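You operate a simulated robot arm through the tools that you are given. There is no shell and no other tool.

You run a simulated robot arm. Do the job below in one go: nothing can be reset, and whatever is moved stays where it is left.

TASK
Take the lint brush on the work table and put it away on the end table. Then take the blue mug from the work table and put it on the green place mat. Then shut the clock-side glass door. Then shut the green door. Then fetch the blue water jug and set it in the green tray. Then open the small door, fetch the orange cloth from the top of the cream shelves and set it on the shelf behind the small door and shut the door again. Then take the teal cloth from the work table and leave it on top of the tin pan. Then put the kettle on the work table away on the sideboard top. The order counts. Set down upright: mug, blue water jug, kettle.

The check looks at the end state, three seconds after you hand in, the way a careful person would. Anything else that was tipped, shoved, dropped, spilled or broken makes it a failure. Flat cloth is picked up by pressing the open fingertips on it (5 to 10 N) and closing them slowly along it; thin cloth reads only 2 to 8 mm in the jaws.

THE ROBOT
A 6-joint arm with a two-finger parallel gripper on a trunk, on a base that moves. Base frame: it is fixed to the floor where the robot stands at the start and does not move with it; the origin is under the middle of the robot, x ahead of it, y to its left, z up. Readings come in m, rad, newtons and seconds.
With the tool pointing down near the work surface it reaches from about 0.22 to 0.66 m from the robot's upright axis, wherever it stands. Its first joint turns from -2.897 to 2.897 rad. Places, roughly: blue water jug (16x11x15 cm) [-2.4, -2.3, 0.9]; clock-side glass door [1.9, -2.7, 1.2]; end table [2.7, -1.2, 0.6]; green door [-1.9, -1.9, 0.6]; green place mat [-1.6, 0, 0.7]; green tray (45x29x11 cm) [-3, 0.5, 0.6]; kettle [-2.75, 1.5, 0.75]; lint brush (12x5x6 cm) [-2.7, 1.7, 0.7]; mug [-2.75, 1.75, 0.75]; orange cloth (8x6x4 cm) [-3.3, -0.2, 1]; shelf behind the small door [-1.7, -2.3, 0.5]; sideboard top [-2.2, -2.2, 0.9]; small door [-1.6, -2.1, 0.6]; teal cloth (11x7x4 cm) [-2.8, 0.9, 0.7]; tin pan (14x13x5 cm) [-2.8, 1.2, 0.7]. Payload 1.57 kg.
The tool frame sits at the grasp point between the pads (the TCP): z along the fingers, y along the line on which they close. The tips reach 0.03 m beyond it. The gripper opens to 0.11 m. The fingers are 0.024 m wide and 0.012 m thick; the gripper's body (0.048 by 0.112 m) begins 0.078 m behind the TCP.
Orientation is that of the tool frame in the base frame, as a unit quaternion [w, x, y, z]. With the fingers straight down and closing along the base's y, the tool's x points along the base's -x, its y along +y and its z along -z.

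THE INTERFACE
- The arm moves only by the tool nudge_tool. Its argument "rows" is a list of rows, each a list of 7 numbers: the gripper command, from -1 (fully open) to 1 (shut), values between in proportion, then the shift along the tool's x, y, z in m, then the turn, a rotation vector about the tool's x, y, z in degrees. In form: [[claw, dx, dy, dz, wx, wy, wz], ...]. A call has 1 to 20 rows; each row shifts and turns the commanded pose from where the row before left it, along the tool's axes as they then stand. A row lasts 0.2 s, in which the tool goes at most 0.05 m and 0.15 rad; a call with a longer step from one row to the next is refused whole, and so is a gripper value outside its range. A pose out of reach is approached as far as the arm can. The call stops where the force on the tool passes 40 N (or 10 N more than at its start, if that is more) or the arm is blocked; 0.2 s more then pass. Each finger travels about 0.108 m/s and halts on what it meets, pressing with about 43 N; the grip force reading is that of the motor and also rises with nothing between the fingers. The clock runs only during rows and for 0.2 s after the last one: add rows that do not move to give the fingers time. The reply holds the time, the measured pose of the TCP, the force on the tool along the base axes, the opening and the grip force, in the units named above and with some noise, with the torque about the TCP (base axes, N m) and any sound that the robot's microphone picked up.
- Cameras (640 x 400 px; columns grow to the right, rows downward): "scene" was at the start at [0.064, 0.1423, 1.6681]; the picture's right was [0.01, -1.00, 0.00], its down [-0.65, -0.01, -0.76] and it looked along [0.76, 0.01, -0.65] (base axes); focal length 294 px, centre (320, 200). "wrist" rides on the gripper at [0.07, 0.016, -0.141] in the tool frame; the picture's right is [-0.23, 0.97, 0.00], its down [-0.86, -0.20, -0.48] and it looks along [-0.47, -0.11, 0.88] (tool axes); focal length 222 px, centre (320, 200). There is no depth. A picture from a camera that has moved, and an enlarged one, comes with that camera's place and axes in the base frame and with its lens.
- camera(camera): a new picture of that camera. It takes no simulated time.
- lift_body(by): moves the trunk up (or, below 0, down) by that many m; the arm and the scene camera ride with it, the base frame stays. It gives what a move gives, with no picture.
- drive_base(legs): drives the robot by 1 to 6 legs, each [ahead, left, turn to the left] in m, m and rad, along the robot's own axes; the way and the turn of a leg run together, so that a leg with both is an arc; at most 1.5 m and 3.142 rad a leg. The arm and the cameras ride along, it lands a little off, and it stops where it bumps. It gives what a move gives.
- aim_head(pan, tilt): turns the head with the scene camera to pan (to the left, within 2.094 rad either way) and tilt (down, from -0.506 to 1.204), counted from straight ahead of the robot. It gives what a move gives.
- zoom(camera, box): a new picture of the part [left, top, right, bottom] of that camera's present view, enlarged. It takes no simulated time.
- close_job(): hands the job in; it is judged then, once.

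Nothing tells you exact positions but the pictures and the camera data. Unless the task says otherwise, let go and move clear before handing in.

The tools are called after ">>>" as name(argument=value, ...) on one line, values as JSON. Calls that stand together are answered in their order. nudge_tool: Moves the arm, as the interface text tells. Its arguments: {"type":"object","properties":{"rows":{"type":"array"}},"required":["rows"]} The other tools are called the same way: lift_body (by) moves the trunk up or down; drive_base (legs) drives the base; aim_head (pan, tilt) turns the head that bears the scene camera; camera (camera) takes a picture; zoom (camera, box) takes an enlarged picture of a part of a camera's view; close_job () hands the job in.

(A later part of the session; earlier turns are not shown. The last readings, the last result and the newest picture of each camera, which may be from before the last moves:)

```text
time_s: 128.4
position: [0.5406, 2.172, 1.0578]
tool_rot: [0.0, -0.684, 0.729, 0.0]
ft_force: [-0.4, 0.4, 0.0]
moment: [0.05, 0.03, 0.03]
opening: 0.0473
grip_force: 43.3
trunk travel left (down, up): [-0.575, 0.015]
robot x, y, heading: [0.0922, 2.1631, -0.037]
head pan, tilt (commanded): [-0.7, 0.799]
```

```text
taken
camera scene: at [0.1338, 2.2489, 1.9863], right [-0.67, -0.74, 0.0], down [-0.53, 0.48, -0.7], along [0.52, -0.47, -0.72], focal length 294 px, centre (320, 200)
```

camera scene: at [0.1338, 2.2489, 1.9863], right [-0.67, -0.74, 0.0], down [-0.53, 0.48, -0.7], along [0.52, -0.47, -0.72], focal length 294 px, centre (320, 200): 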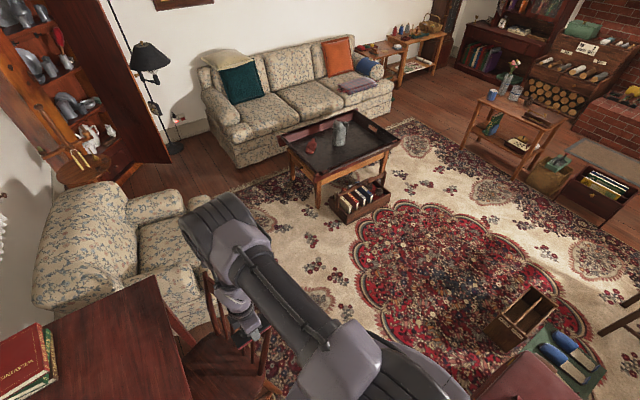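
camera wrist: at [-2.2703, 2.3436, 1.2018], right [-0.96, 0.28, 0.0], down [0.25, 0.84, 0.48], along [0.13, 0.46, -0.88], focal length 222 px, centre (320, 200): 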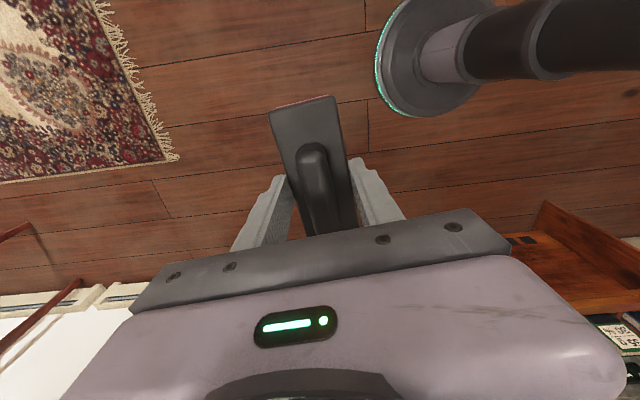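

The gripper is near the desk chair back, so I move south first, then along the rug and between the coffee table and the low table.

>>> drive_base(legs=[[0.105, -0.146, 0], [0.425, -0.445, 0], [0.044, -1.2, 0], [0.725, -0.654, 0]])

>>> aim_head(pan=-0.5, tilt=0.6)

>>> camera(camera="scene")

>>> aim_head(pan=-1.2, tilt=0.6)

>>> camera(camera="scene")

```text
time_s: 143.3
position: [1.7563, -0.2984, 1.0582]
tool_rot: [0.0, -0.693, 0.721, 0.0]
ft_force: [0.0, 0.0, -1.1]
moment: [-0.01, 0.0, 0.0]
opening: 0.0472
grip_force: 42.5
trunk travel left (down, up): [-0.575, 0.015]
robot x, y, heading: [1.3109, -0.32, -0.012]
head pan, tilt (commanded): [-0.7, 0.799]
```

```text
time_s: 144.1
position: [1.7563, -0.2973, 1.0577]
tool_rot: [0.0, -0.693, 0.721, 0.0]
ft_force: [-0.4, 0.3, 0.0]
moment: [-0.03, 0.01, 0.01]
opening: 0.0472
grip_force: 42.6
trunk travel left (down, up): [-0.575, 0.015]
robot x, y, heading: [1.3052, -0.3206, -0.012]
head pan, tilt (commanded): [-0.499, 0.6]
```

```text
taken
camera scene: at [1.3656, -0.2203, 2.0031], right [-0.49, -0.87, 0.0], down [-0.49, 0.28, -0.82], along [0.72, -0.4, -0.57], focal length 294 px, centre (320, 200)
```

scene: 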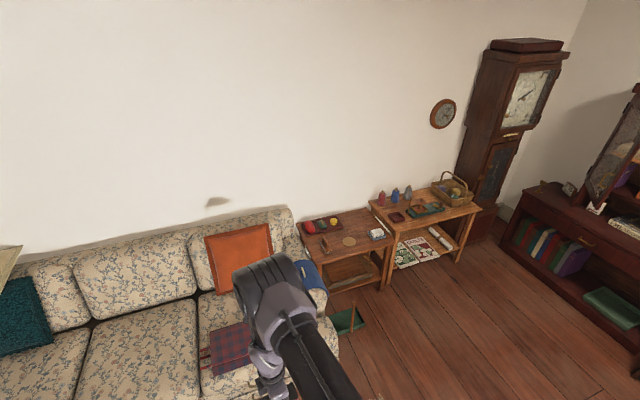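

```text
time_s: 145.1
position: [1.7563, -0.2962, 1.0581]
tool_rot: [0.0, -0.693, 0.721, 0.0]
ft_force: [-0.1, 0.4, -0.6]
moment: [0.0, -0.01, 0.03]
opening: 0.0473
grip_force: 42.8
trunk travel left (down, up): [-0.575, 0.015]
robot x, y, heading: [1.3105, -0.3183, -0.011]
head pan, tilt (commanded): [-1.201, 0.6]
```

```text
taken
camera scene: at [1.3194, -0.2597, 2.0031], right [-0.94, -0.35, 0.0], down [-0.2, 0.53, -0.83], along [0.29, -0.77, -0.56], focal length 294 px, centre (320, 200)
```

scene: 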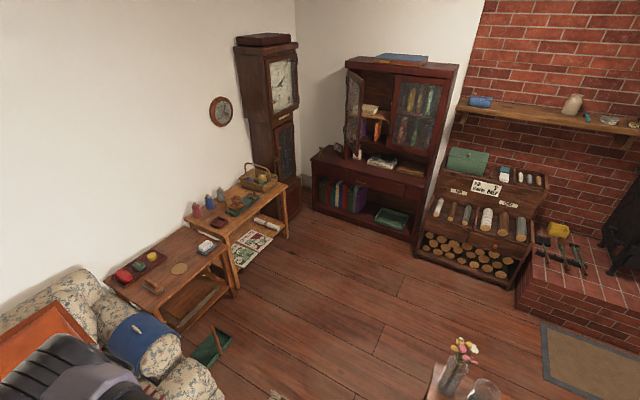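

The end table beside the sofa is at x 2.4–2.9, y −1.43…−0.86, with a coaster, white box, brown box and tray on it. A green dustpan stands on the floor in front; I approach to (2.0,-1.2).

>>> drive_base(legs=[[0.7, -0.872, 0]])

>>> aim_head(pan=0.0, tilt=1.0)

>>> camera(camera="scene")

>>> camera(camera="wrist")

```text
time_s: 150.8
position: [2.4395, -1.1815, 1.0577]
tool_rot: [0.0, -0.693, 0.72, -0.001]
ft_force: [0.9, 0.3, -0.6]
moment: [-0.02, -0.02, -0.03]
opening: 0.0471
grip_force: 42.9
trunk travel left (down, up): [-0.575, 0.015]
robot x, y, heading: [1.9901, -1.202, -0.01]
head pan, tilt (commanded): [-1.201, 0.6]
```

```text
time_s: 152.2
position: [2.4399, -1.1794, 1.0584]
tool_rot: [0.0, -0.693, 0.721, 0.0]
ft_force: [-0.1, 0.3, -0.9]
moment: [0.04, -0.01, -0.01]
opening: 0.0474
grip_force: 43.2
trunk travel left (down, up): [-0.575, 0.015]
robot x, y, heading: [1.9947, -1.2029, -0.006]
head pan, tilt (commanded): [0.0, 1.0]
```

```text
taken
camera scene: at [2.0414, -1.0622, 1.9712], right [-0.01, -1.0, 0.0], down [-0.84, 0.01, -0.54], along [0.54, -0.01, -0.84], focal length 294 px, centre (320, 200)
```

scene: 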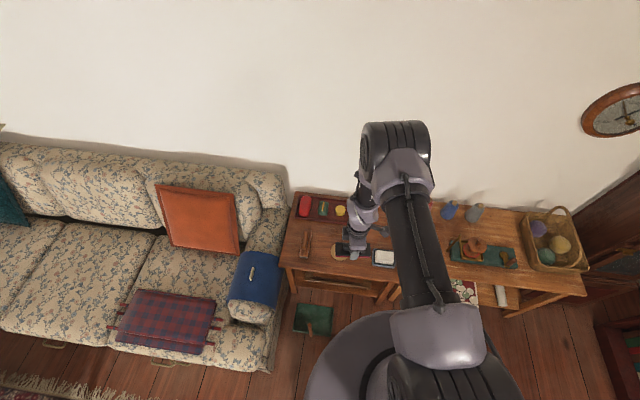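

```text
taken
camera wrist: at [2.4206, -1.2491, 1.2018], right [-0.96, 0.26, 0.0], down [0.23, 0.85, 0.48], along [0.13, 0.46, -0.88], focal length 222 px, centre (320, 200)
```

wrist: 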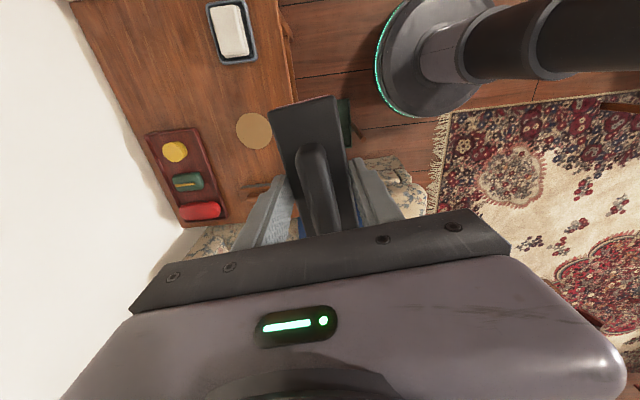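

There is free space at the back right of the end table, about (2.74,-1.32), between the soap dish, coaster and tray. I move a bit right, lower the trunk and extend.

>>> drive_base(legs=[[0.157, -0.246, 0]])

>>> lift_body(by=-0.26)

>>> camera(camera="wrist")

>>> camera(camera="scene")

```text
time_s: 154.3
position: [2.5952, -1.4325, 1.0592]
tool_rot: [-0.001, -0.693, 0.72, 0.0]
ft_force: [1.1, -0.9, -0.2]
moment: [0.03, -0.03, -0.02]
opening: 0.0473
grip_force: 42.8
trunk travel left (down, up): [-0.575, 0.015]
robot x, y, heading: [2.1456, -1.4552, -0.011]
head pan, tilt (commanded): [0.0, 1.0]
```

```text
time_s: 156.9
position: [2.5946, -1.4313, 0.7986]
tool_rot: [0.0, -0.694, 0.72, -0.001]
ft_force: [-0.3, 0.0, -0.2]
moment: [0.02, 0.0, -0.02]
opening: 0.0473
grip_force: 42.7
trunk travel left (down, up): [-0.315, 0.275]
robot x, y, heading: [2.1458, -1.4494, -0.013]
head pan, tilt (commanded): [0.0, 1.0]
```

```text
taken
camera wrist: at [2.5753, -1.5006, 0.9419], right [-0.96, 0.26, 0.0], down [0.23, 0.85, 0.48], along [0.13, 0.46, -0.88], focal length 222 px, centre (320, 200)
```

wrist: 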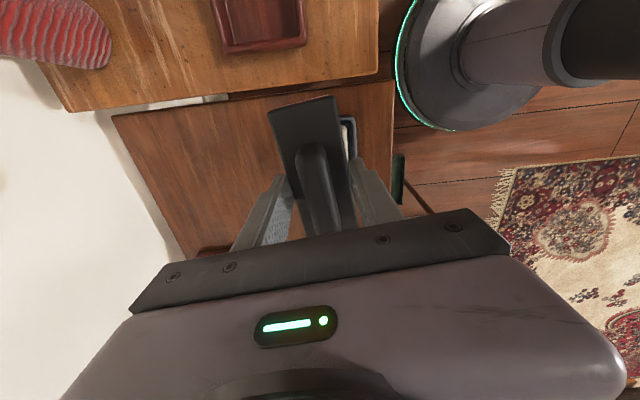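

```text
taken
camera scene: at [2.1961, -1.3134, 1.7112], right [-0.01, -1.0, 0.0], down [-0.84, 0.01, -0.54], along [0.54, -0.01, -0.84], focal length 294 px, centre (320, 200)
```

scene: 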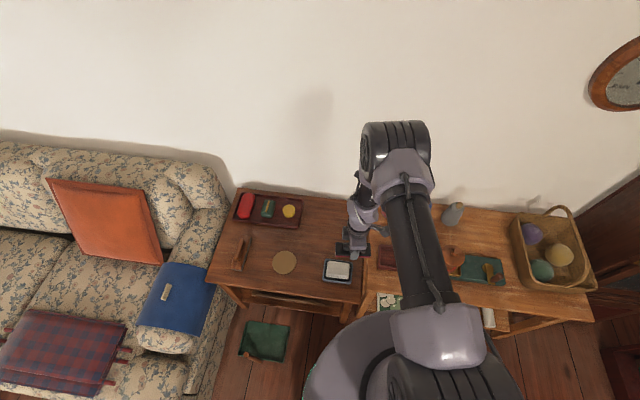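

The spot at about (2.76,-1.36) is free. I extend the arm there and check.

>>> nudge_tool(rows=[[1, -0.0194, -0.0405, 0, 0, 0, 0], [1, -0.0194, -0.0405, 0, 0, 0, 0], [1, -0.0194, -0.0405, 0, 0, 0, 0], [1, -0.0194, -0.0405, 0, 0, 0, 0], [1, 0, 0, 0, 0, 0, 0]])

>>> lift_body(by=-0.06)

>>> camera(camera="wrist")

>>> zoom(camera="scene", box=[200, 140, 440, 320])

```text
time_s: 158.2
position: [2.7573, -1.3606, 0.7992]
tool_rot: [0.0, -0.693, 0.721, 0.0]
ft_force: [-0.2, 0.8, -0.6]
moment: [0.0, -0.02, -0.02]
opening: 0.0472
grip_force: 43.1
trunk travel left (down, up): [-0.315, 0.275]
robot x, y, heading: [2.1467, -1.4545, -0.01]
head pan, tilt (commanded): [0.0, 1.0]
```

```text
time_s: 159.2
position: [2.758, -1.3592, 0.738]
tool_rot: [0.0, -0.694, 0.72, 0.0]
ft_force: [0.9, -0.2, -0.9]
moment: [-0.01, -0.01, -0.02]
opening: 0.0472
grip_force: 42.9
trunk travel left (down, up): [-0.255, 0.335]
robot x, y, heading: [2.1476, -1.4557, -0.013]
head pan, tilt (commanded): [0.0, 1.0]
```

```text
taken
camera wrist: at [2.7383, -1.4284, 0.8814], right [-0.96, 0.26, 0.0], down [0.23, 0.85, 0.48], along [0.13, 0.46, -0.88], focal length 222 px, centre (320, 200)
```

wrist: 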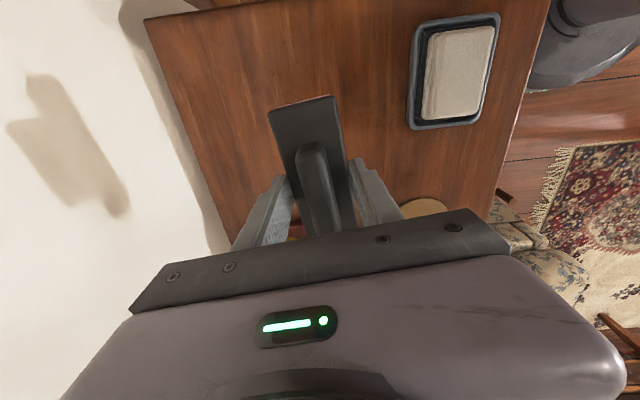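

```text
2.22 times, centred on (320, 230) of scene
camera zoom: at [2.196, -1.3134, 1.6512], right [-0.01, -1.0, 0.0], down [-0.84, 0.01, -0.54], along [0.54, -0.01, -0.84], focal length 653 px, centre (320, 133)
```

zoom: 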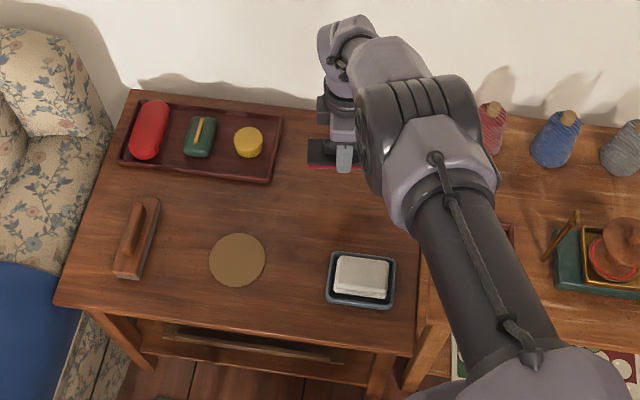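

>>> lift_body(by=-0.065)

>>> zoom(camera="wrist", box=[160, 0, 560, 250])

```text
time_s: 160.2
position: [2.7575, -1.3589, 0.6733]
tool_rot: [0.0, -0.693, 0.721, 0.0]
ft_force: [0.2, -0.1, -0.8]
moment: [0.03, 0.01, 0.02]
opening: 0.047
grip_force: 43.1
trunk travel left (down, up): [-0.19, 0.4]
robot x, y, heading: [2.1438, -1.4529, -0.006]
head pan, tilt (commanded): [0.0, 1.0]
```

```text
1.60 times, centred on (360, 125) of wrist
camera zoom: at [2.7383, -1.4284, 0.8164], right [-0.96, 0.26, 0.0], down [0.23, 0.85, 0.48], along [0.13, 0.46, -0.88], focal length 355 px, centre (256, 320)
```

zoom: 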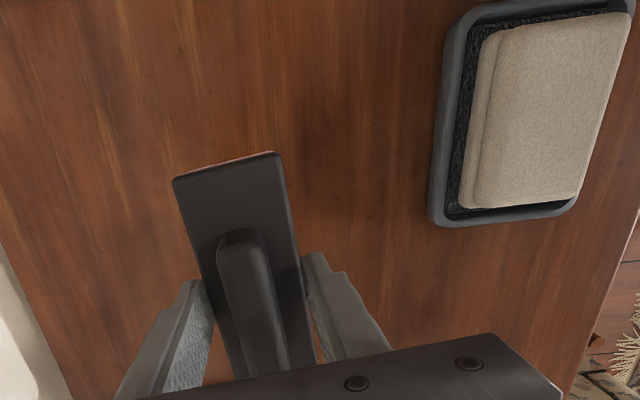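

>>> nudge_tool(rows=[[1, 0, 0, 0.008, 0, 0, 0], [1, 0, 0, 0.006, 0, 0, 0], [1, 0, 0, 0.0, 0, 0, 0]])

```text
time_s: 161.0
position: [2.7564, -1.361, 0.658]
tool_rot: [-0.001, -0.694, 0.72, 0.0]
ft_force: [-0.3, -0.2, 0.7]
moment: [0.02, 0.0, -0.01]
opening: 0.0472
grip_force: 43.4
trunk travel left (down, up): [-0.19, 0.4]
robot x, y, heading: [2.1473, -1.4536, -0.009]
head pan, tilt (commanded): [0.0, 1.0]
```

>>> nudge_tool(rows=[[1, 0, 0, 0.006, 0, 0, 0], [1, 0, 0, 0.005, 0, 0, 0], [1, 0, 0, 0.0, 0, 0, 0]])

>>> nudge_tool(rows=[[1, 0, 0, 0.005, 0, 0, 0], [1, 0, 0, 0.0, 0, 0, 0]])

>>> camera(camera="wrist")

```text
time_s: 161.8
position: [2.7569, -1.3606, 0.6475]
tool_rot: [0.001, -0.693, 0.721, 0.0]
ft_force: [0.3, 0.7, 0.0]
moment: [0.02, 0.01, 0.0]
opening: 0.0471
grip_force: 43.0
trunk travel left (down, up): [-0.19, 0.4]
robot x, y, heading: [2.148, -1.4554, -0.011]
head pan, tilt (commanded): [0.0, 1.0]
```

```text
time_s: 162.4
position: [2.7549, -1.3617, 0.6442]
tool_rot: [0.0, -0.693, 0.721, 0.001]
ft_force: [-0.3, 0.2, -0.8]
moment: [-0.03, 0.02, -0.01]
opening: 0.0468
grip_force: 42.7
trunk travel left (down, up): [-0.19, 0.4]
robot x, y, heading: [2.1426, -1.4526, -0.012]
head pan, tilt (commanded): [0.0, 1.0]
```

```text
taken
camera wrist: at [2.7351, -1.4292, 0.7874], right [-0.96, 0.26, 0.0], down [0.23, 0.85, 0.48], along [0.13, 0.46, -0.88], focal length 222 px, centre (320, 200)
```

wrist: 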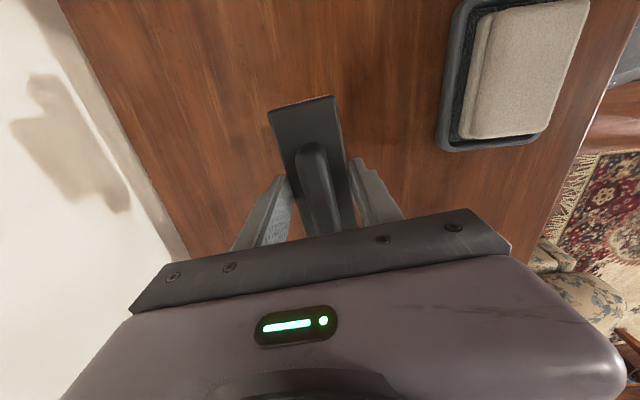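

>>> nudge_tool(rows=[[1, 0, 0, 0.006, 0, 0, 0], [1, 0, 0, 0.006, 0, 0, 0], [1, 0, 0, 0.0, 0, 0, 0]])

>>> nudge_tool(rows=[[1, 0, 0, 0.005, 0, 0, 0], [1, 0, 0, 0.0, 0, 0, 0]])

```text
time_s: 163.2
position: [2.7488, -1.3619, 0.6357]
tool_rot: [0.0, -0.694, 0.72, 0.0]
ft_force: [0.3, -0.2, -0.6]
moment: [0.03, -0.03, 0.0]
opening: 0.0473
grip_force: 43.4
out of reach, approached as far as the arm can: row 1
trunk travel left (down, up): [-0.19, 0.4]
robot x, y, heading: [2.1463, -1.4538, -0.014]
head pan, tilt (commanded): [0.0, 1.0]
```

```text
time_s: 163.8
position: [2.7476, -1.3612, 0.6317]
tool_rot: [-0.001, -0.693, 0.72, 0.0]
ft_force: [-0.4, 0.0, -1.4]
moment: [0.03, 0.03, 0.02]
opening: 0.0471
grip_force: 43.3
out of reach, approached as far as the arm can: row 1
trunk travel left (down, up): [-0.19, 0.4]
robot x, y, heading: [2.1454, -1.4515, -0.014]
head pan, tilt (commanded): [0.0, 1.0]
```

The arm is at its reach limit, so I use the trunk for the last centimetres.

>>> lift_body(by=-0.01)

>>> lift_body(by=-0.006)

>>> lift_body(by=-0.006)

```text
time_s: 164.4
position: [2.7476, -1.361, 0.6213]
tool_rot: [-0.001, -0.694, 0.72, 0.0]
ft_force: [-1.2, 0.6, -0.2]
moment: [0.02, 0.01, -0.01]
opening: 0.0473
grip_force: 42.9
trunk travel left (down, up): [-0.18, 0.41]
robot x, y, heading: [2.1463, -1.4553, -0.012]
head pan, tilt (commanded): [0.0, 1.0]
```

```text
time_s: 164.9
position: [2.7474, -1.3618, 0.614]
tool_rot: [0.0, -0.694, 0.72, 0.0]
ft_force: [0.5, 0.5, -1.2]
moment: [0.01, -0.02, -0.01]
opening: 0.0471
grip_force: 43.5
trunk travel left (down, up): [-0.174, 0.416]
robot x, y, heading: [2.1411, -1.4567, -0.011]
head pan, tilt (commanded): [0.0, 1.0]
```

```text
time_s: 165.5
position: [2.7471, -1.3615, 0.608]
tool_rot: [-0.001, -0.693, 0.721, 0.001]
ft_force: [-0.5, -0.2, -0.3]
moment: [0.02, 0.0, 0.01]
opening: 0.0472
grip_force: 43.0
trunk travel left (down, up): [-0.168, 0.422]
robot x, y, heading: [2.1454, -1.4577, -0.011]
head pan, tilt (commanded): [0.0, 1.0]
```

>>> zoom(camera="scene", box=[260, 140, 420, 280])

>>> camera(camera="wrist")

```text
2.86 times, centred on (340, 210) of scene
camera zoom: at [2.1961, -1.3134, 1.5641], right [-0.01, -1.0, 0.0], down [-0.84, 0.01, -0.54], along [0.54, -0.01, -0.84], focal length 839 px, centre (263, 171)
```

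zoom: 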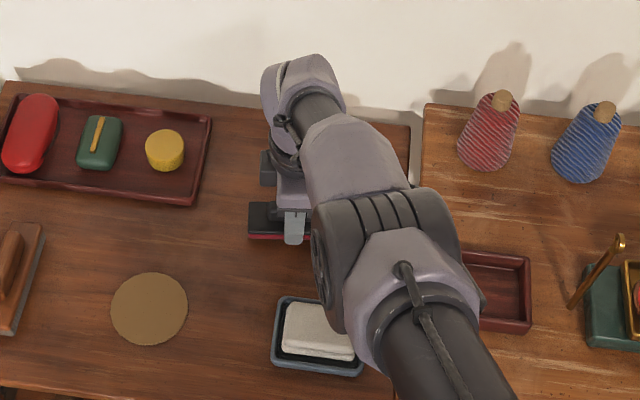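

```text
taken
camera wrist: at [2.7283, -1.4298, 0.7524], right [-0.96, 0.26, 0.0], down [0.23, 0.85, 0.48], along [0.13, 0.46, -0.88], focal length 222 px, centre (320, 200)
```

wrist: 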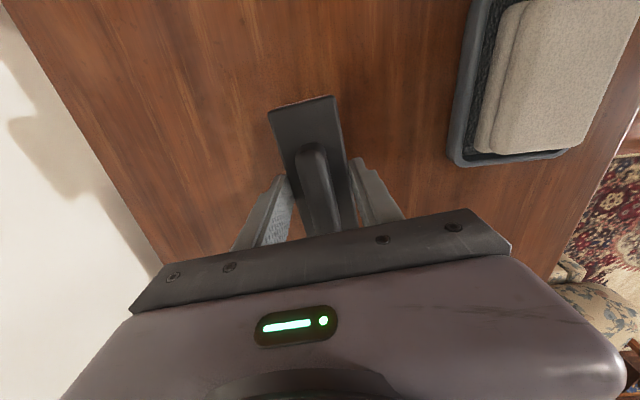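

>>> lift_body(by=-0.012)

>>> lift_body(by=-0.01)

>>> lift_body(by=-0.01)

```text
time_s: 166.1
position: [2.7467, -1.3599, 0.5993]
tool_rot: [0.002, -0.693, 0.721, 0.0]
ft_force: [-1.7, -0.4, 19.6]
moment: [-0.08, 0.36, -0.17]
opening: 0.0471
grip_force: 42.6
trunk travel left (down, up): [-0.156, 0.434]
robot x, y, heading: [2.1467, -1.451, -0.004]
head pan, tilt (commanded): [0.0, 1.0]
```

```text
time_s: 166.4
position: [2.7492, -1.3614, 0.5977]
tool_rot: [0.002, -0.693, 0.721, 0.0]
ft_force: [-8.5, -1.8, 19.0]
moment: [-0.45, 0.4, -0.38]
opening: 0.0471
grip_force: 42.9
trunk travel left (down, up): [-0.155, 0.435]
robot x, y, heading: [2.1444, -1.451, -0.013]
head pan, tilt (commanded): [0.0, 1.0]
stopped: the force on the tool passed its limit at 49 N (the readings are from after the stop); the commanded pose is now the measured one
```

```text
time_s: 166.7
position: [2.7496, -1.3601, 0.5978]
tool_rot: [0.002, -0.693, 0.721, -0.001]
ft_force: [-6.0, -1.2, 19.8]
moment: [-0.42, 0.39, -0.42]
opening: 0.047
grip_force: 43.1
trunk travel left (down, up): [-0.153, 0.437]
robot x, y, heading: [2.1467, -1.4544, -0.014]
head pan, tilt (commanded): [0.0, 1.0]
stopped: the force on the tool passed its limit at 50 N (the readings are from after the stop); the commanded pose is now the measured one
```

The brush is resting on the table. I ease up 3 mm, open partly, and rise straight up.

>>> lift_body(by=0.003)

>>> nudge_tool(rows=[[0.0, 0, 0, 0, 0, 0, 0], [-0.3, 0, 0, 0, 0, 0, 0], [-0.4, 0, 0, 0, 0, 0, 0], [-0.4, 0, 0, 0, 0, 0, 0]])

>>> lift_body(by=0.12)

>>> camera(camera="wrist")

```text
time_s: 167.2
position: [2.7498, -1.3602, 0.5988]
tool_rot: [0.002, -0.694, 0.72, 0.0]
ft_force: [0.4, 0.3, -1.0]
moment: [0.02, 0.0, -0.02]
opening: 0.0471
grip_force: 43.4
trunk travel left (down, up): [-0.156, 0.434]
robot x, y, heading: [2.1423, -1.4527, -0.011]
head pan, tilt (commanded): [0.0, 1.0]
```

```text
time_s: 168.2
position: [2.7503, -1.3614, 0.5996]
tool_rot: [0.002, -0.693, 0.721, 0.0]
ft_force: [-0.2, -0.2, -0.4]
moment: [0.01, -0.03, -0.01]
opening: 0.0768
grip_force: 0.1
trunk travel left (down, up): [-0.156, 0.434]
robot x, y, heading: [2.1463, -1.4553, -0.007]
head pan, tilt (commanded): [0.0, 1.0]
```

```text
time_s: 169.8
position: [2.7508, -1.36, 0.7205]
tool_rot: [0.003, -0.693, 0.721, -0.001]
ft_force: [0.0, 0.2, 0.3]
moment: [0.0, 0.01, 0.02]
opening: 0.0768
grip_force: 0.0
trunk travel left (down, up): [-0.276, 0.314]
robot x, y, heading: [2.1482, -1.4556, -0.007]
head pan, tilt (commanded): [0.0, 1.0]
```

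```text
taken
camera wrist: at [2.7305, -1.4294, 0.8629], right [-0.96, 0.27, 0.0], down [0.23, 0.85, 0.48], along [0.13, 0.46, -0.88], focal length 222 px, centre (320, 200)
```

wrist: 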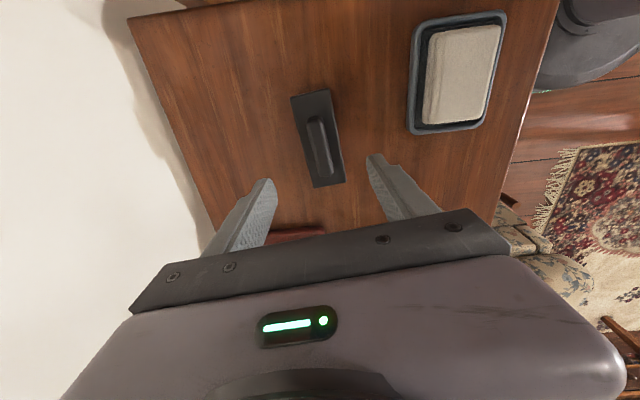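

The brush stands free on the end table. I raise and retract, and take a look at the hutch's glass door for later.

>>> lift_body(by=0.29)

>>> nudge_tool(rows=[[-0.4, 0.01, 0.047, 0, 0, 0, 0], [-0.4, 0.01, 0.047, 0, 0, 0, 0], [-0.4, 0.01, 0.047, 0, 0, 0, 0], [-0.4, 0.01, 0.047, 0, 0, 0, 0], [-0.4, 0.01, 0.047, 0, 0, 0, 0], [-1, 0, 0, 0, 0, 0, 0]])

>>> aim_head(pan=-1.4, tilt=0.3)

>>> camera(camera="scene")

>>> zoom(camera="scene", box=[220, 60, 460, 300])

```text
time_s: 172.7
position: [2.7509, -1.3605, 1.0092]
tool_rot: [0.001, -0.693, 0.721, -0.001]
ft_force: [-0.1, -0.1, 0.3]
moment: [0.02, 0.02, -0.01]
opening: 0.0769
grip_force: 0.0
trunk travel left (down, up): [-0.566, 0.024]
robot x, y, heading: [2.1474, -1.4519, -0.012]
head pan, tilt (commanded): [0.0, 1.0]
```

```text
time_s: 174.1
position: [2.513, -1.4001, 1.0087]
tool_rot: [0.002, -0.693, 0.721, 0.0]
ft_force: [-0.2, -0.8, -1.2]
moment: [-0.01, 0.03, -0.01]
opening: 0.1101
grip_force: 0.1
trunk travel left (down, up): [-0.566, 0.024]
robot x, y, heading: [2.1434, -1.4533, -0.011]
head pan, tilt (commanded): [0.0, 1.0]
```

```text
time_s: 175.6
position: [2.5151, -1.3999, 1.0083]
tool_rot: [0.002, -0.692, 0.722, -0.001]
ft_force: [-0.4, 0.1, 0.3]
moment: [-0.01, 0.02, 0.01]
opening: 0.1098
grip_force: 0.0
trunk travel left (down, up): [-0.566, 0.024]
robot x, y, heading: [2.146, -1.452, -0.01]
head pan, tilt (commanded): [-1.4, 0.3]
```

```text
taken
camera scene: at [2.1414, -1.4049, 2.0208], right [-0.99, -0.16, 0.0], down [-0.05, 0.29, -0.96], along [0.15, -0.94, -0.3], focal length 294 px, centre (320, 200)
```

scene: 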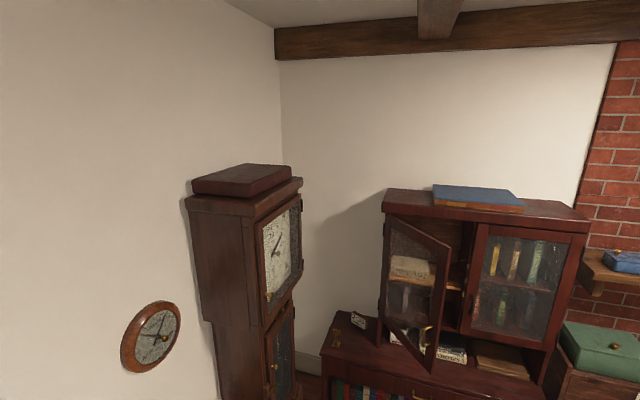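

```text
1.67 times, centred on (340, 180) of scene
camera zoom: at [2.1414, -1.4049, 2.0208], right [-0.99, -0.16, 0.0], down [-0.05, 0.29, -0.96], along [0.15, -0.94, -0.3], focal length 490 px, centre (287, 233)
```

zoom: 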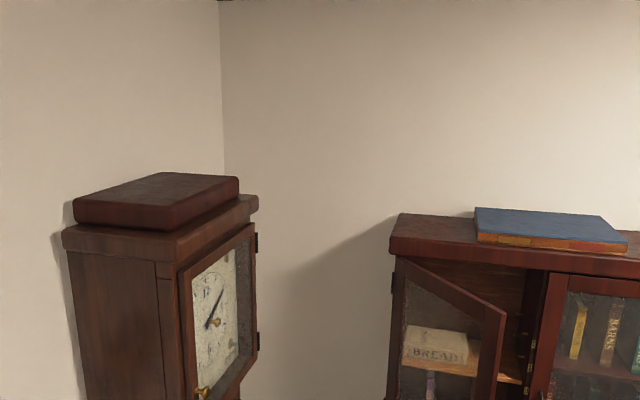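

The hutch's left (clock-side) door is ajar, hinged on the left. Now back for the mug along the same route.

>>> drive_base(legs=[[-0.807, 1.114, 0], [-0.757, 0.673, 0], [-0.012, 1.15, 0], [0, 0, 3.13]])

```text
time_s: 200.2
position: [0.1507, 1.4492, 1.0085]
tool_rot: [-0.001, 0.719, 0.696, -0.001]
ft_force: [0.6, 0.0, -0.8]
moment: [-0.03, 0.02, 0.02]
opening: 0.1102
grip_force: 0.1
trunk travel left (down, up): [-0.566, 0.024]
robot x, y, heading: [0.5212, 1.5077, 3.14]
head pan, tilt (commanded): [-1.4, 0.3]
```

>>> drive_base(legs=[[0.42, -0.66, 0], [1.4, -0.08, 0], [1.38, -0.15, 0], [0, 0, 1.6]])

>>> aim_head(pan=0.0, tilt=0.9)

>>> camera(camera="wrist")

>>> camera(camera="scene")

```text
time_s: 221.3
position: [-2.5838, 2.1054, 1.0088]
tool_rot: [0.001, 0.025, 1.0, -0.002]
ft_force: [-0.8, -0.2, -0.2]
moment: [-0.01, 0.01, 0.02]
opening: 0.1103
grip_force: 0.0
trunk travel left (down, up): [-0.566, 0.024]
robot x, y, heading: [-2.6334, 2.4719, -1.59]
head pan, tilt (commanded): [-1.4, 0.3]
```

```text
time_s: 222.8
position: [-2.5835, 2.104, 1.0088]
tool_rot: [0.001, 0.025, 1.0, -0.001]
ft_force: [-0.2, 0.3, 0.4]
moment: [0.03, -0.01, 0.02]
opening: 0.11
grip_force: 0.0
trunk travel left (down, up): [-0.566, 0.024]
robot x, y, heading: [-2.6313, 2.4705, -1.591]
head pan, tilt (commanded): [0.0, 0.901]
```

```text
taken
camera wrist: at [-2.6538, 2.1246, 1.1525], right [0.28, 0.96, 0.0], down [0.84, -0.24, 0.48], along [0.46, -0.13, -0.88], focal length 222 px, centre (320, 200)
```

wrist: 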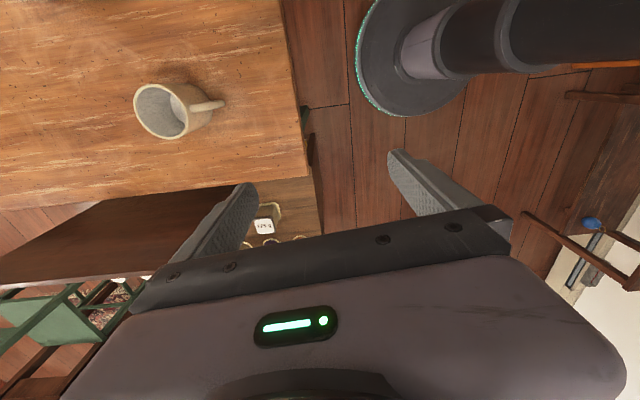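

```text
taken
camera scene: at [-2.4953, 2.4157, 1.9685], right [-1.0, 0.02, 0.0], down [0.02, 0.78, -0.62], along [-0.01, -0.62, -0.78], focal length 294 px, centre (320, 200)
```

scene: 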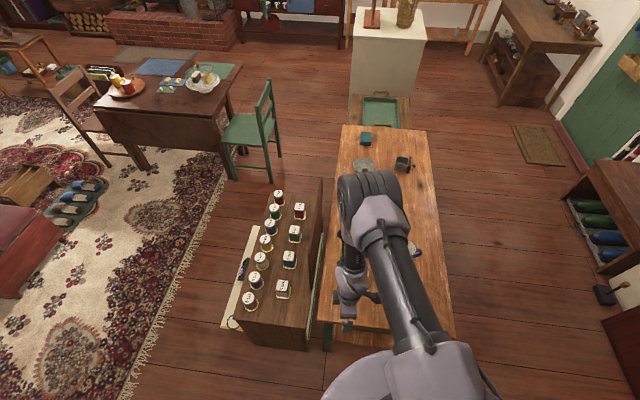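

I shift west so the blue mug is straight ahead.

>>> drive_base(legs=[[0.0, -0.216, 0], [0.085, 0, 0.02]])

>>> nudge_tool(rows=[[-1, 0.035, -0.035, 0, 0, 0, 0], [-1, 0.035, -0.035, 0, 0, 0, 0], [-1, 0.035, -0.035, 0, 0, 0, 0], [-1, 0, -0.045, 0, 0, 0, 0], [-1, 0, -0.045, 0, 0, 0, 0], [-1, 0, 0, 0, 0, 0, 0]])

>>> camera(camera="wrist")

```text
time_s: 225.2
position: [-2.7944, 2.0249, 1.009]
tool_rot: [0.0, 0.015, 1.0, -0.001]
ft_force: [1.2, -0.3, -0.4]
moment: [0.05, -0.01, -0.04]
opening: 0.11
grip_force: 0.1
trunk travel left (down, up): [-0.566, 0.024]
robot x, y, heading: [-2.855, 2.3895, -1.571]
head pan, tilt (commanded): [0.0, 0.901]
```

```text
time_s: 226.6
position: [-2.9055, 1.8346, 1.0099]
tool_rot: [0.001, 0.015, 1.0, -0.002]
ft_force: [-0.4, -0.4, -0.1]
moment: [-0.01, 0.0, 0.02]
opening: 0.1099
grip_force: 0.1
trunk travel left (down, up): [-0.566, 0.024]
robot x, y, heading: [-2.8549, 2.3951, -1.568]
head pan, tilt (commanded): [0.0, 0.901]
```

```text
taken
camera wrist: at [-2.9751, 1.8529, 1.1534], right [0.26, 0.97, 0.0], down [0.85, -0.22, 0.48], along [0.46, -0.12, -0.88], focal length 222 px, centre (320, 200)
```

wrist: 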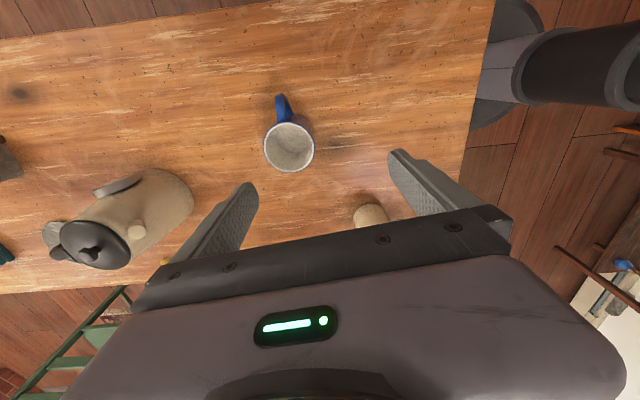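

The blue mug's rim is centred at about (-2.898,1.782) with its handle pointing west. I centre the gripper over it, closing along y, and descend.

>>> nudge_tool(rows=[[-1, -0.007, -0.045, 0, 0, 0, 0], [-1, 0, -0.008, 0, 0, 0, 0], [-1, 0, 0, 0, 0, 0, 0]])

>>> lift_body(by=-0.12)

>>> camera(camera="wrist")

```text
time_s: 227.3
position: [-2.898, 1.7829, 1.0123]
tool_rot: [0.001, 0.015, 1.0, -0.001]
ft_force: [0.6, -0.3, -0.5]
moment: [0.03, 0.03, 0.02]
opening: 0.1101
grip_force: 0.0
out of reach, approached as far as the arm can: row 2
trunk travel left (down, up): [-0.566, 0.024]
robot x, y, heading: [-2.8477, 2.3933, -1.57]
head pan, tilt (commanded): [0.0, 0.901]
```

```text
time_s: 228.8
position: [-2.9001, 1.7814, 0.8921]
tool_rot: [0.002, 0.015, 1.0, -0.002]
ft_force: [0.5, 0.6, -0.1]
moment: [0.0, 0.03, 0.0]
opening: 0.1099
grip_force: 0.1
trunk travel left (down, up): [-0.446, 0.144]
robot x, y, heading: [-2.8493, 2.3933, -1.575]
head pan, tilt (commanded): [0.0, 0.901]
```

```text
taken
camera wrist: at [-2.9697, 1.8026, 1.0358], right [0.26, 0.97, 0.0], down [0.85, -0.22, 0.48], along [0.46, -0.13, -0.88], focal length 222 px, centre (320, 200)
```

wrist: 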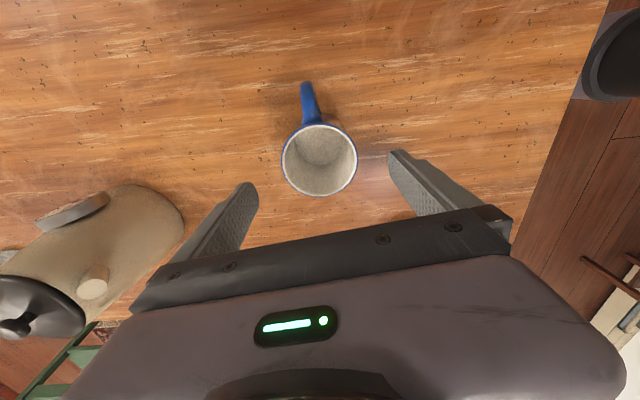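

>>> lift_body(by=-0.07)

>>> camera(camera="wrist")

```text
time_s: 229.9
position: [-2.9001, 1.7831, 0.8223]
tool_rot: [0.001, 0.014, 1.0, -0.001]
ft_force: [0.2, 0.3, 0.5]
moment: [-0.03, 0.02, -0.01]
opening: 0.1101
grip_force: 0.1
trunk travel left (down, up): [-0.376, 0.214]
robot x, y, heading: [-2.8531, 2.3936, -1.569]
head pan, tilt (commanded): [0.0, 0.901]
```

```text
taken
camera wrist: at [-2.9697, 1.8026, 0.9658], right [0.26, 0.97, 0.0], down [0.85, -0.22, 0.48], along [0.46, -0.13, -0.88], focal length 222 px, centre (320, 200)
```

wrist: 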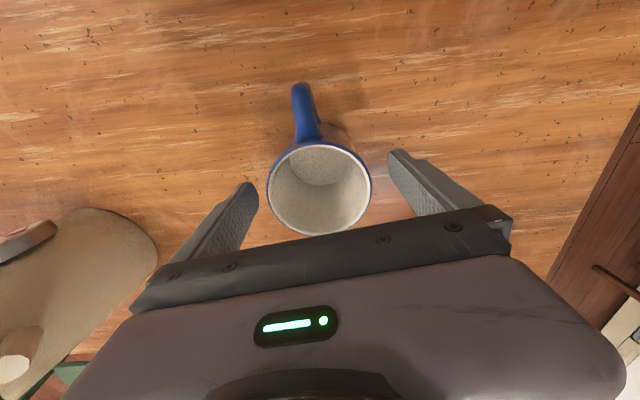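

>>> lift_body(by=-0.048)

>>> nudge_tool(rows=[[-0.6, 0, 0, 0, 0, 0, 0], [-0.4, 0, 0, 0, 0, 0, 0], [-0.2, 0, 0, 0, 0, 0, 0], [0.1, 0, 0, 0, 0, 0, 0], [0.5, 0, 0, 0, 0, 0, 0], [1, 0, 0, 0, 0, 0, 0], [1, 0, 0, 0, 0, 0, 0]])

>>> camera(camera="wrist")

```text
time_s: 230.8
position: [-2.8996, 1.7829, 0.7747]
tool_rot: [0.001, 0.015, 1.0, -0.001]
ft_force: [-0.3, -0.2, -0.1]
moment: [0.0, 0.0, 0.03]
opening: 0.1101
grip_force: 0.3
trunk travel left (down, up): [-0.328, 0.262]
robot x, y, heading: [-2.853, 2.3972, -1.569]
head pan, tilt (commanded): [0.0, 0.901]
```

```text
time_s: 232.4
position: [-2.8987, 1.7832, 0.7752]
tool_rot: [0.001, 0.015, 1.0, -0.002]
ft_force: [-0.6, -1.7, 4.2]
moment: [0.07, 0.03, 0.01]
opening: 0.0777
grip_force: 43.0
trunk travel left (down, up): [-0.328, 0.262]
robot x, y, heading: [-2.8503, 2.3887, -1.569]
head pan, tilt (commanded): [0.0, 0.901]
```

```text
taken
camera wrist: at [-2.9696, 1.8025, 0.9178], right [0.26, 0.97, 0.0], down [0.85, -0.22, 0.48], along [0.46, -0.13, -0.88], focal length 222 px, centre (320, 200)
```

wrist: 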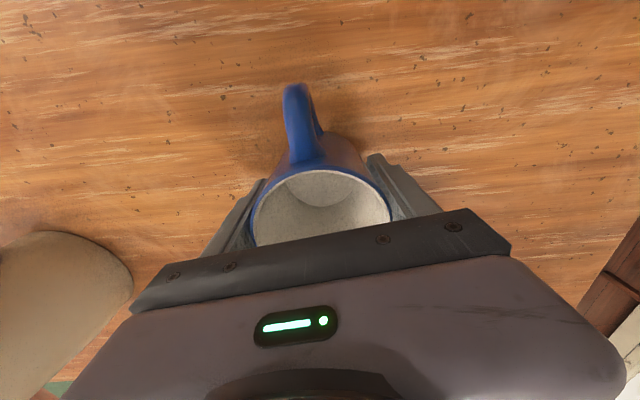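

The mug is gripped (7.8 cm). I lift it, retract and go around the west side to the dining table's south edge.

>>> lift_body(by=0.24)

>>> nudge_tool(rows=[[1, 0, 0.045, 0, 0, 0, 0], [1, 0, 0.045, 0, 0, 0, 0], [1, 0, 0.045, 0, 0, 0, 0], [1, 0, 0.045, 0, 0, 0, 0], [1, 0, 0, 0, 0, 0, 0]])

>>> drive_base(legs=[[-0.04, -0.75, 0], [0.5, -0.24, 0], [1.3, 0, 0], [1.4, 0, 0], [0, 0, 1.57]])

>>> camera(camera="wrist")

```text
time_s: 234.9
position: [-2.8993, 1.7829, 1.0137]
tool_rot: [0.001, 0.014, 1.0, -0.001]
ft_force: [0.4, 0.1, -3.3]
moment: [-0.01, 0.01, 0.03]
opening: 0.0778
grip_force: 42.9
trunk travel left (down, up): [-0.568, 0.022]
robot x, y, heading: [-2.8496, 2.395, -1.57]
head pan, tilt (commanded): [0.0, 0.901]
```

```text
time_s: 236.1
position: [-2.8935, 1.9619, 1.0135]
tool_rot: [0.001, 0.015, 1.0, -0.001]
ft_force: [-0.4, -0.6, -2.7]
moment: [0.02, -0.02, 0.0]
opening: 0.078
grip_force: 42.8
trunk travel left (down, up): [-0.568, 0.022]
robot x, y, heading: [-2.8518, 2.3926, -1.568]
head pan, tilt (commanded): [0.0, 0.901]
```

```text
time_s: 259.4
position: [-3.5194, -0.8411, 1.0136]
tool_rot: [0.002, -0.661, 0.75, 0.0]
ft_force: [-0.2, -0.2, -3.1]
moment: [-0.02, 0.03, -0.02]
opening: 0.0775
grip_force: 43.1
trunk travel left (down, up): [-0.568, 0.022]
robot x, y, heading: [-3.943, -0.7555, -0.094]
head pan, tilt (commanded): [0.0, 0.901]
```

```text
taken
camera wrist: at [-3.5455, -0.908, 1.1568], right [-0.94, 0.35, 0.0], down [0.3, 0.82, 0.48], along [0.17, 0.45, -0.88], focal length 222 px, centre (320, 200)
```

wrist: 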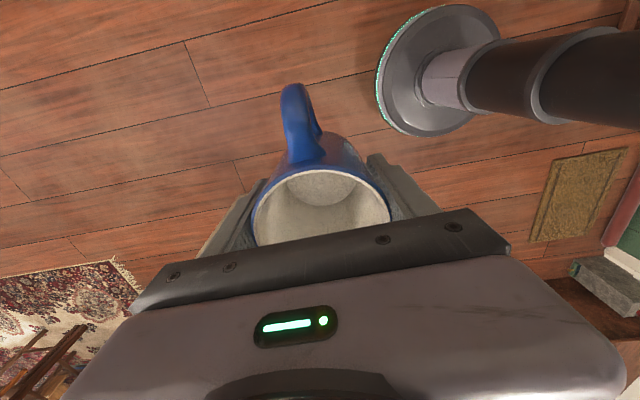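

>>> drive_base(legs=[[1.369, -0.217, 0], [0.941, 0.139, 0], [0, 0, 1.66]])

>>> aim_head(pan=0.0, tilt=0.8)

>>> camera(camera="scene")

```text
time_s: 274.9
position: [-1.6321, -0.5757, 1.0135]
tool_rot: [-0.001, 1.0, 0.008, -0.001]
ft_force: [0.2, 0.1, -2.3]
moment: [-0.05, -0.02, -0.02]
opening: 0.0779
grip_force: 42.5
trunk travel left (down, up): [-0.568, 0.022]
robot x, y, heading: [-1.6546, -1.0107, 1.616]
head pan, tilt (commanded): [0.0, 0.901]
```

```text
time_s: 275.6
position: [-1.6317, -0.5759, 1.0134]
tool_rot: [-0.001, 1.0, 0.008, -0.001]
ft_force: [0.2, 0.5, -2.8]
moment: [0.0, 0.01, 0.0]
opening: 0.0778
grip_force: 43.2
trunk travel left (down, up): [-0.568, 0.022]
robot x, y, heading: [-1.6526, -1.0114, 1.62]
head pan, tilt (commanded): [0.0, 0.799]
```

```text
taken
camera scene: at [-1.7966, -0.9532, 1.9784], right [1.0, 0.05, 0.0], down [0.03, -0.72, -0.7], along [-0.03, 0.7, -0.72], focal length 294 px, centre (320, 200)
```

scene: 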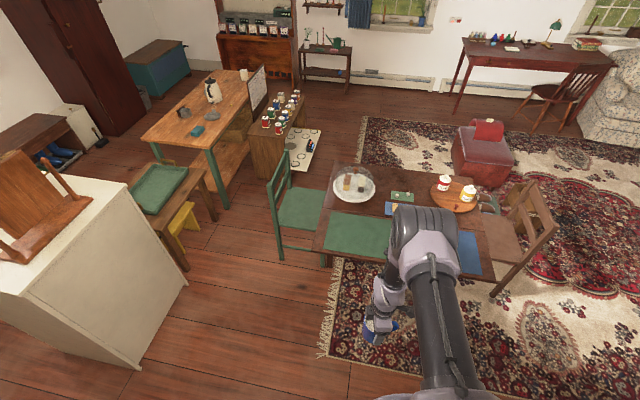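

The green mat is centred at about (-1.64,0.01). I drive up to the table's south edge and extend over it.

>>> drive_base(legs=[[0.49, 0, 0]])

>>> nudge_tool(rows=[[1, 0.008, -0.045, 0, 0, 0, 0], [1, 0.008, -0.04, 0, 0, 0, 0], [1, 0, 0, 0, 0, 0, 0]])

>>> lift_body(by=-0.14)

>>> camera(camera="wrist")

>>> camera(camera="scene")

```text
time_s: 278.5
position: [-1.6498, -0.0905, 1.0128]
tool_rot: [-0.001, 1.0, 0.005, 0.0]
ft_force: [-0.4, -0.9, -3.0]
moment: [-0.02, 0.0, 0.01]
opening: 0.0776
grip_force: 42.5
trunk travel left (down, up): [-0.568, 0.022]
robot x, y, heading: [-1.6709, -0.5241, 1.612]
head pan, tilt (commanded): [0.0, 0.799]
```

```text
time_s: 279.3
position: [-1.6336, -0.0056, 1.0155]
tool_rot: [-0.002, 1.0, 0.005, -0.002]
ft_force: [0.4, -0.2, -2.3]
moment: [0.0, 0.0, -0.01]
opening: 0.0777
grip_force: 42.6
trunk travel left (down, up): [-0.568, 0.022]
robot x, y, heading: [-1.6755, -0.519, 1.609]
head pan, tilt (commanded): [0.0, 0.799]
```

```text
time_s: 281.0
position: [-1.6354, -0.0057, 0.8773]
tool_rot: [-0.001, 1.0, 0.005, -0.001]
ft_force: [-0.2, 0.4, -3.1]
moment: [-0.01, -0.01, -0.01]
opening: 0.078
grip_force: 43.0
trunk travel left (down, up): [-0.428, 0.162]
robot x, y, heading: [-1.6726, -0.5225, 1.614]
head pan, tilt (commanded): [0.0, 0.799]
```

```text
taken
camera wrist: at [-1.5648, -0.0214, 1.0192], right [-0.22, -0.98, 0.0], down [-0.86, 0.19, 0.48], along [-0.47, 0.11, -0.88], focal length 222 px, centre (320, 200)
```

wrist: 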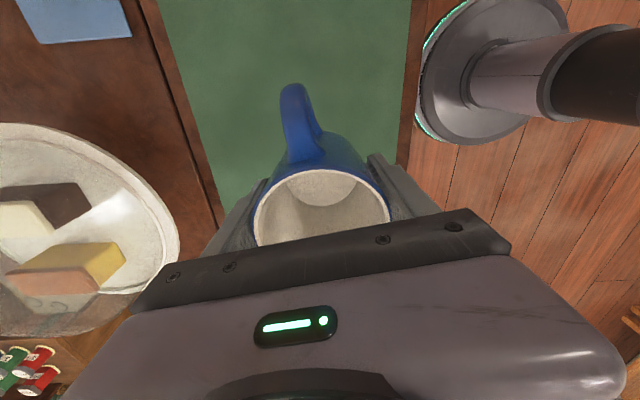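

```text
taken
camera scene: at [-1.8173, -0.4658, 1.8385], right [1.0, 0.04, 0.0], down [0.03, -0.72, -0.7], along [-0.03, 0.7, -0.72], focal length 294 px, centre (320, 200)
```

scene: 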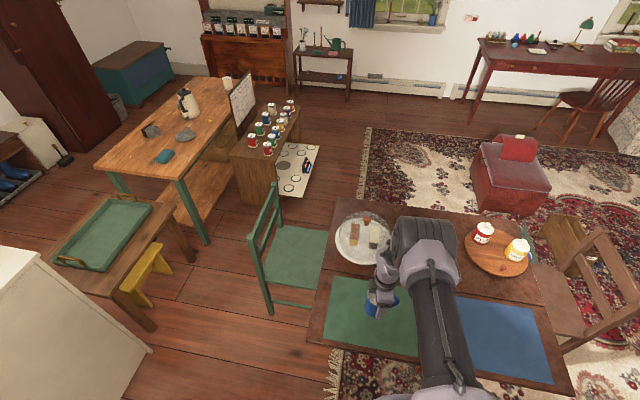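

The mug is over the mat. I lower it gently.

>>> nudge_tool(rows=[[1, 0.0, -0.015, 0, 0, 0, 0], [1, 0, 0, 0, 0, 0, 0]])

>>> lift_body(by=-0.085)

>>> nudge_tool(rows=[[1, 0, 0, 0.005, 0, 0, 0], [1, 0, 0, 0.005, 0, 0, 0], [1, 0, 0, 0, 0, 0, 0]])

```text
time_s: 281.6
position: [-1.6344, 0.0089, 0.8751]
tool_rot: [-0.001, 1.0, 0.006, -0.001]
ft_force: [-0.2, 0.1, -3.3]
moment: [-0.02, 0.03, -0.03]
opening: 0.0776
grip_force: 43.4
trunk travel left (down, up): [-0.428, 0.162]
robot x, y, heading: [-1.6773, -0.5258, 1.609]
head pan, tilt (commanded): [0.0, 0.799]
```

```text
time_s: 282.8
position: [-1.6343, 0.0078, 0.7897]
tool_rot: [-0.002, 1.0, 0.005, -0.001]
ft_force: [-0.4, 0.0, -3.4]
moment: [0.03, 0.03, -0.02]
opening: 0.0775
grip_force: 42.7
trunk travel left (down, up): [-0.343, 0.247]
robot x, y, heading: [-1.6721, -0.5229, 1.613]
head pan, tilt (commanded): [0.0, 0.799]
```

```text
time_s: 283.6
position: [-1.6342, 0.0086, 0.7791]
tool_rot: [-0.001, 1.0, 0.005, -0.001]
ft_force: [1.0, 0.5, -3.1]
moment: [0.01, 0.02, -0.01]
opening: 0.0776
grip_force: 43.1
trunk travel left (down, up): [-0.343, 0.247]
robot x, y, heading: [-1.6709, -0.5188, 1.612]
head pan, tilt (commanded): [0.0, 0.799]
```

>>> nudge_tool(rows=[[1, 0, 0, 0.005, 0, 0, 0], [1, 0, 0, 0.0, 0, 0, 0]])

>>> nudge_tool(rows=[[1, 0, 0, 0.005, 0, 0, 0], [1, 0, 0, 0.0, 0, 0, 0]])

>>> nudge_tool(rows=[[1, 0, 0, 0.005, 0, 0, 0], [1, 0, 0, 0.0, 0, 0, 0]])

>>> camera(camera="scene")

```text
time_s: 284.2
position: [-1.6349, 0.0084, 0.776]
tool_rot: [-0.001, 1.0, 0.006, -0.001]
ft_force: [0.6, 0.1, -2.6]
moment: [0.01, 0.01, 0.0]
opening: 0.0778
grip_force: 43.0
trunk travel left (down, up): [-0.343, 0.247]
robot x, y, heading: [-1.6784, -0.5214, 1.612]
head pan, tilt (commanded): [0.0, 0.799]
```

```text
time_s: 284.8
position: [-1.6338, 0.0077, 0.774]
tool_rot: [-0.003, 1.0, 0.005, -0.001]
ft_force: [-2.9, -4.1, 27.2]
moment: [0.11, -0.04, -0.11]
opening: 0.0779
grip_force: 42.9
trunk travel left (down, up): [-0.343, 0.247]
robot x, y, heading: [-1.6764, -0.5219, 1.608]
head pan, tilt (commanded): [0.0, 0.799]
```

```text
time_s: 285.4
position: [-1.635, 0.0076, 0.7673]
tool_rot: [-0.003, 1.0, 0.005, 0.0]
ft_force: [3.6, -0.6, 27.7]
moment: [0.09, -0.02, -0.01]
opening: 0.0777
grip_force: 42.4
trunk travel left (down, up): [-0.343, 0.247]
robot x, y, heading: [-1.6755, -0.5244, 1.615]
head pan, tilt (commanded): [0.0, 0.799]
```

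```text
taken
camera scene: at [-1.8171, -0.4686, 1.7536], right [1.0, 0.04, 0.0], down [0.03, -0.72, -0.7], along [-0.03, 0.7, -0.72], focal length 294 px, centre (320, 200)
```

scene: 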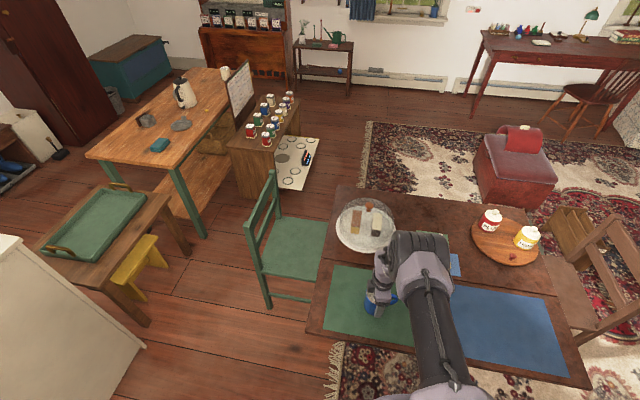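

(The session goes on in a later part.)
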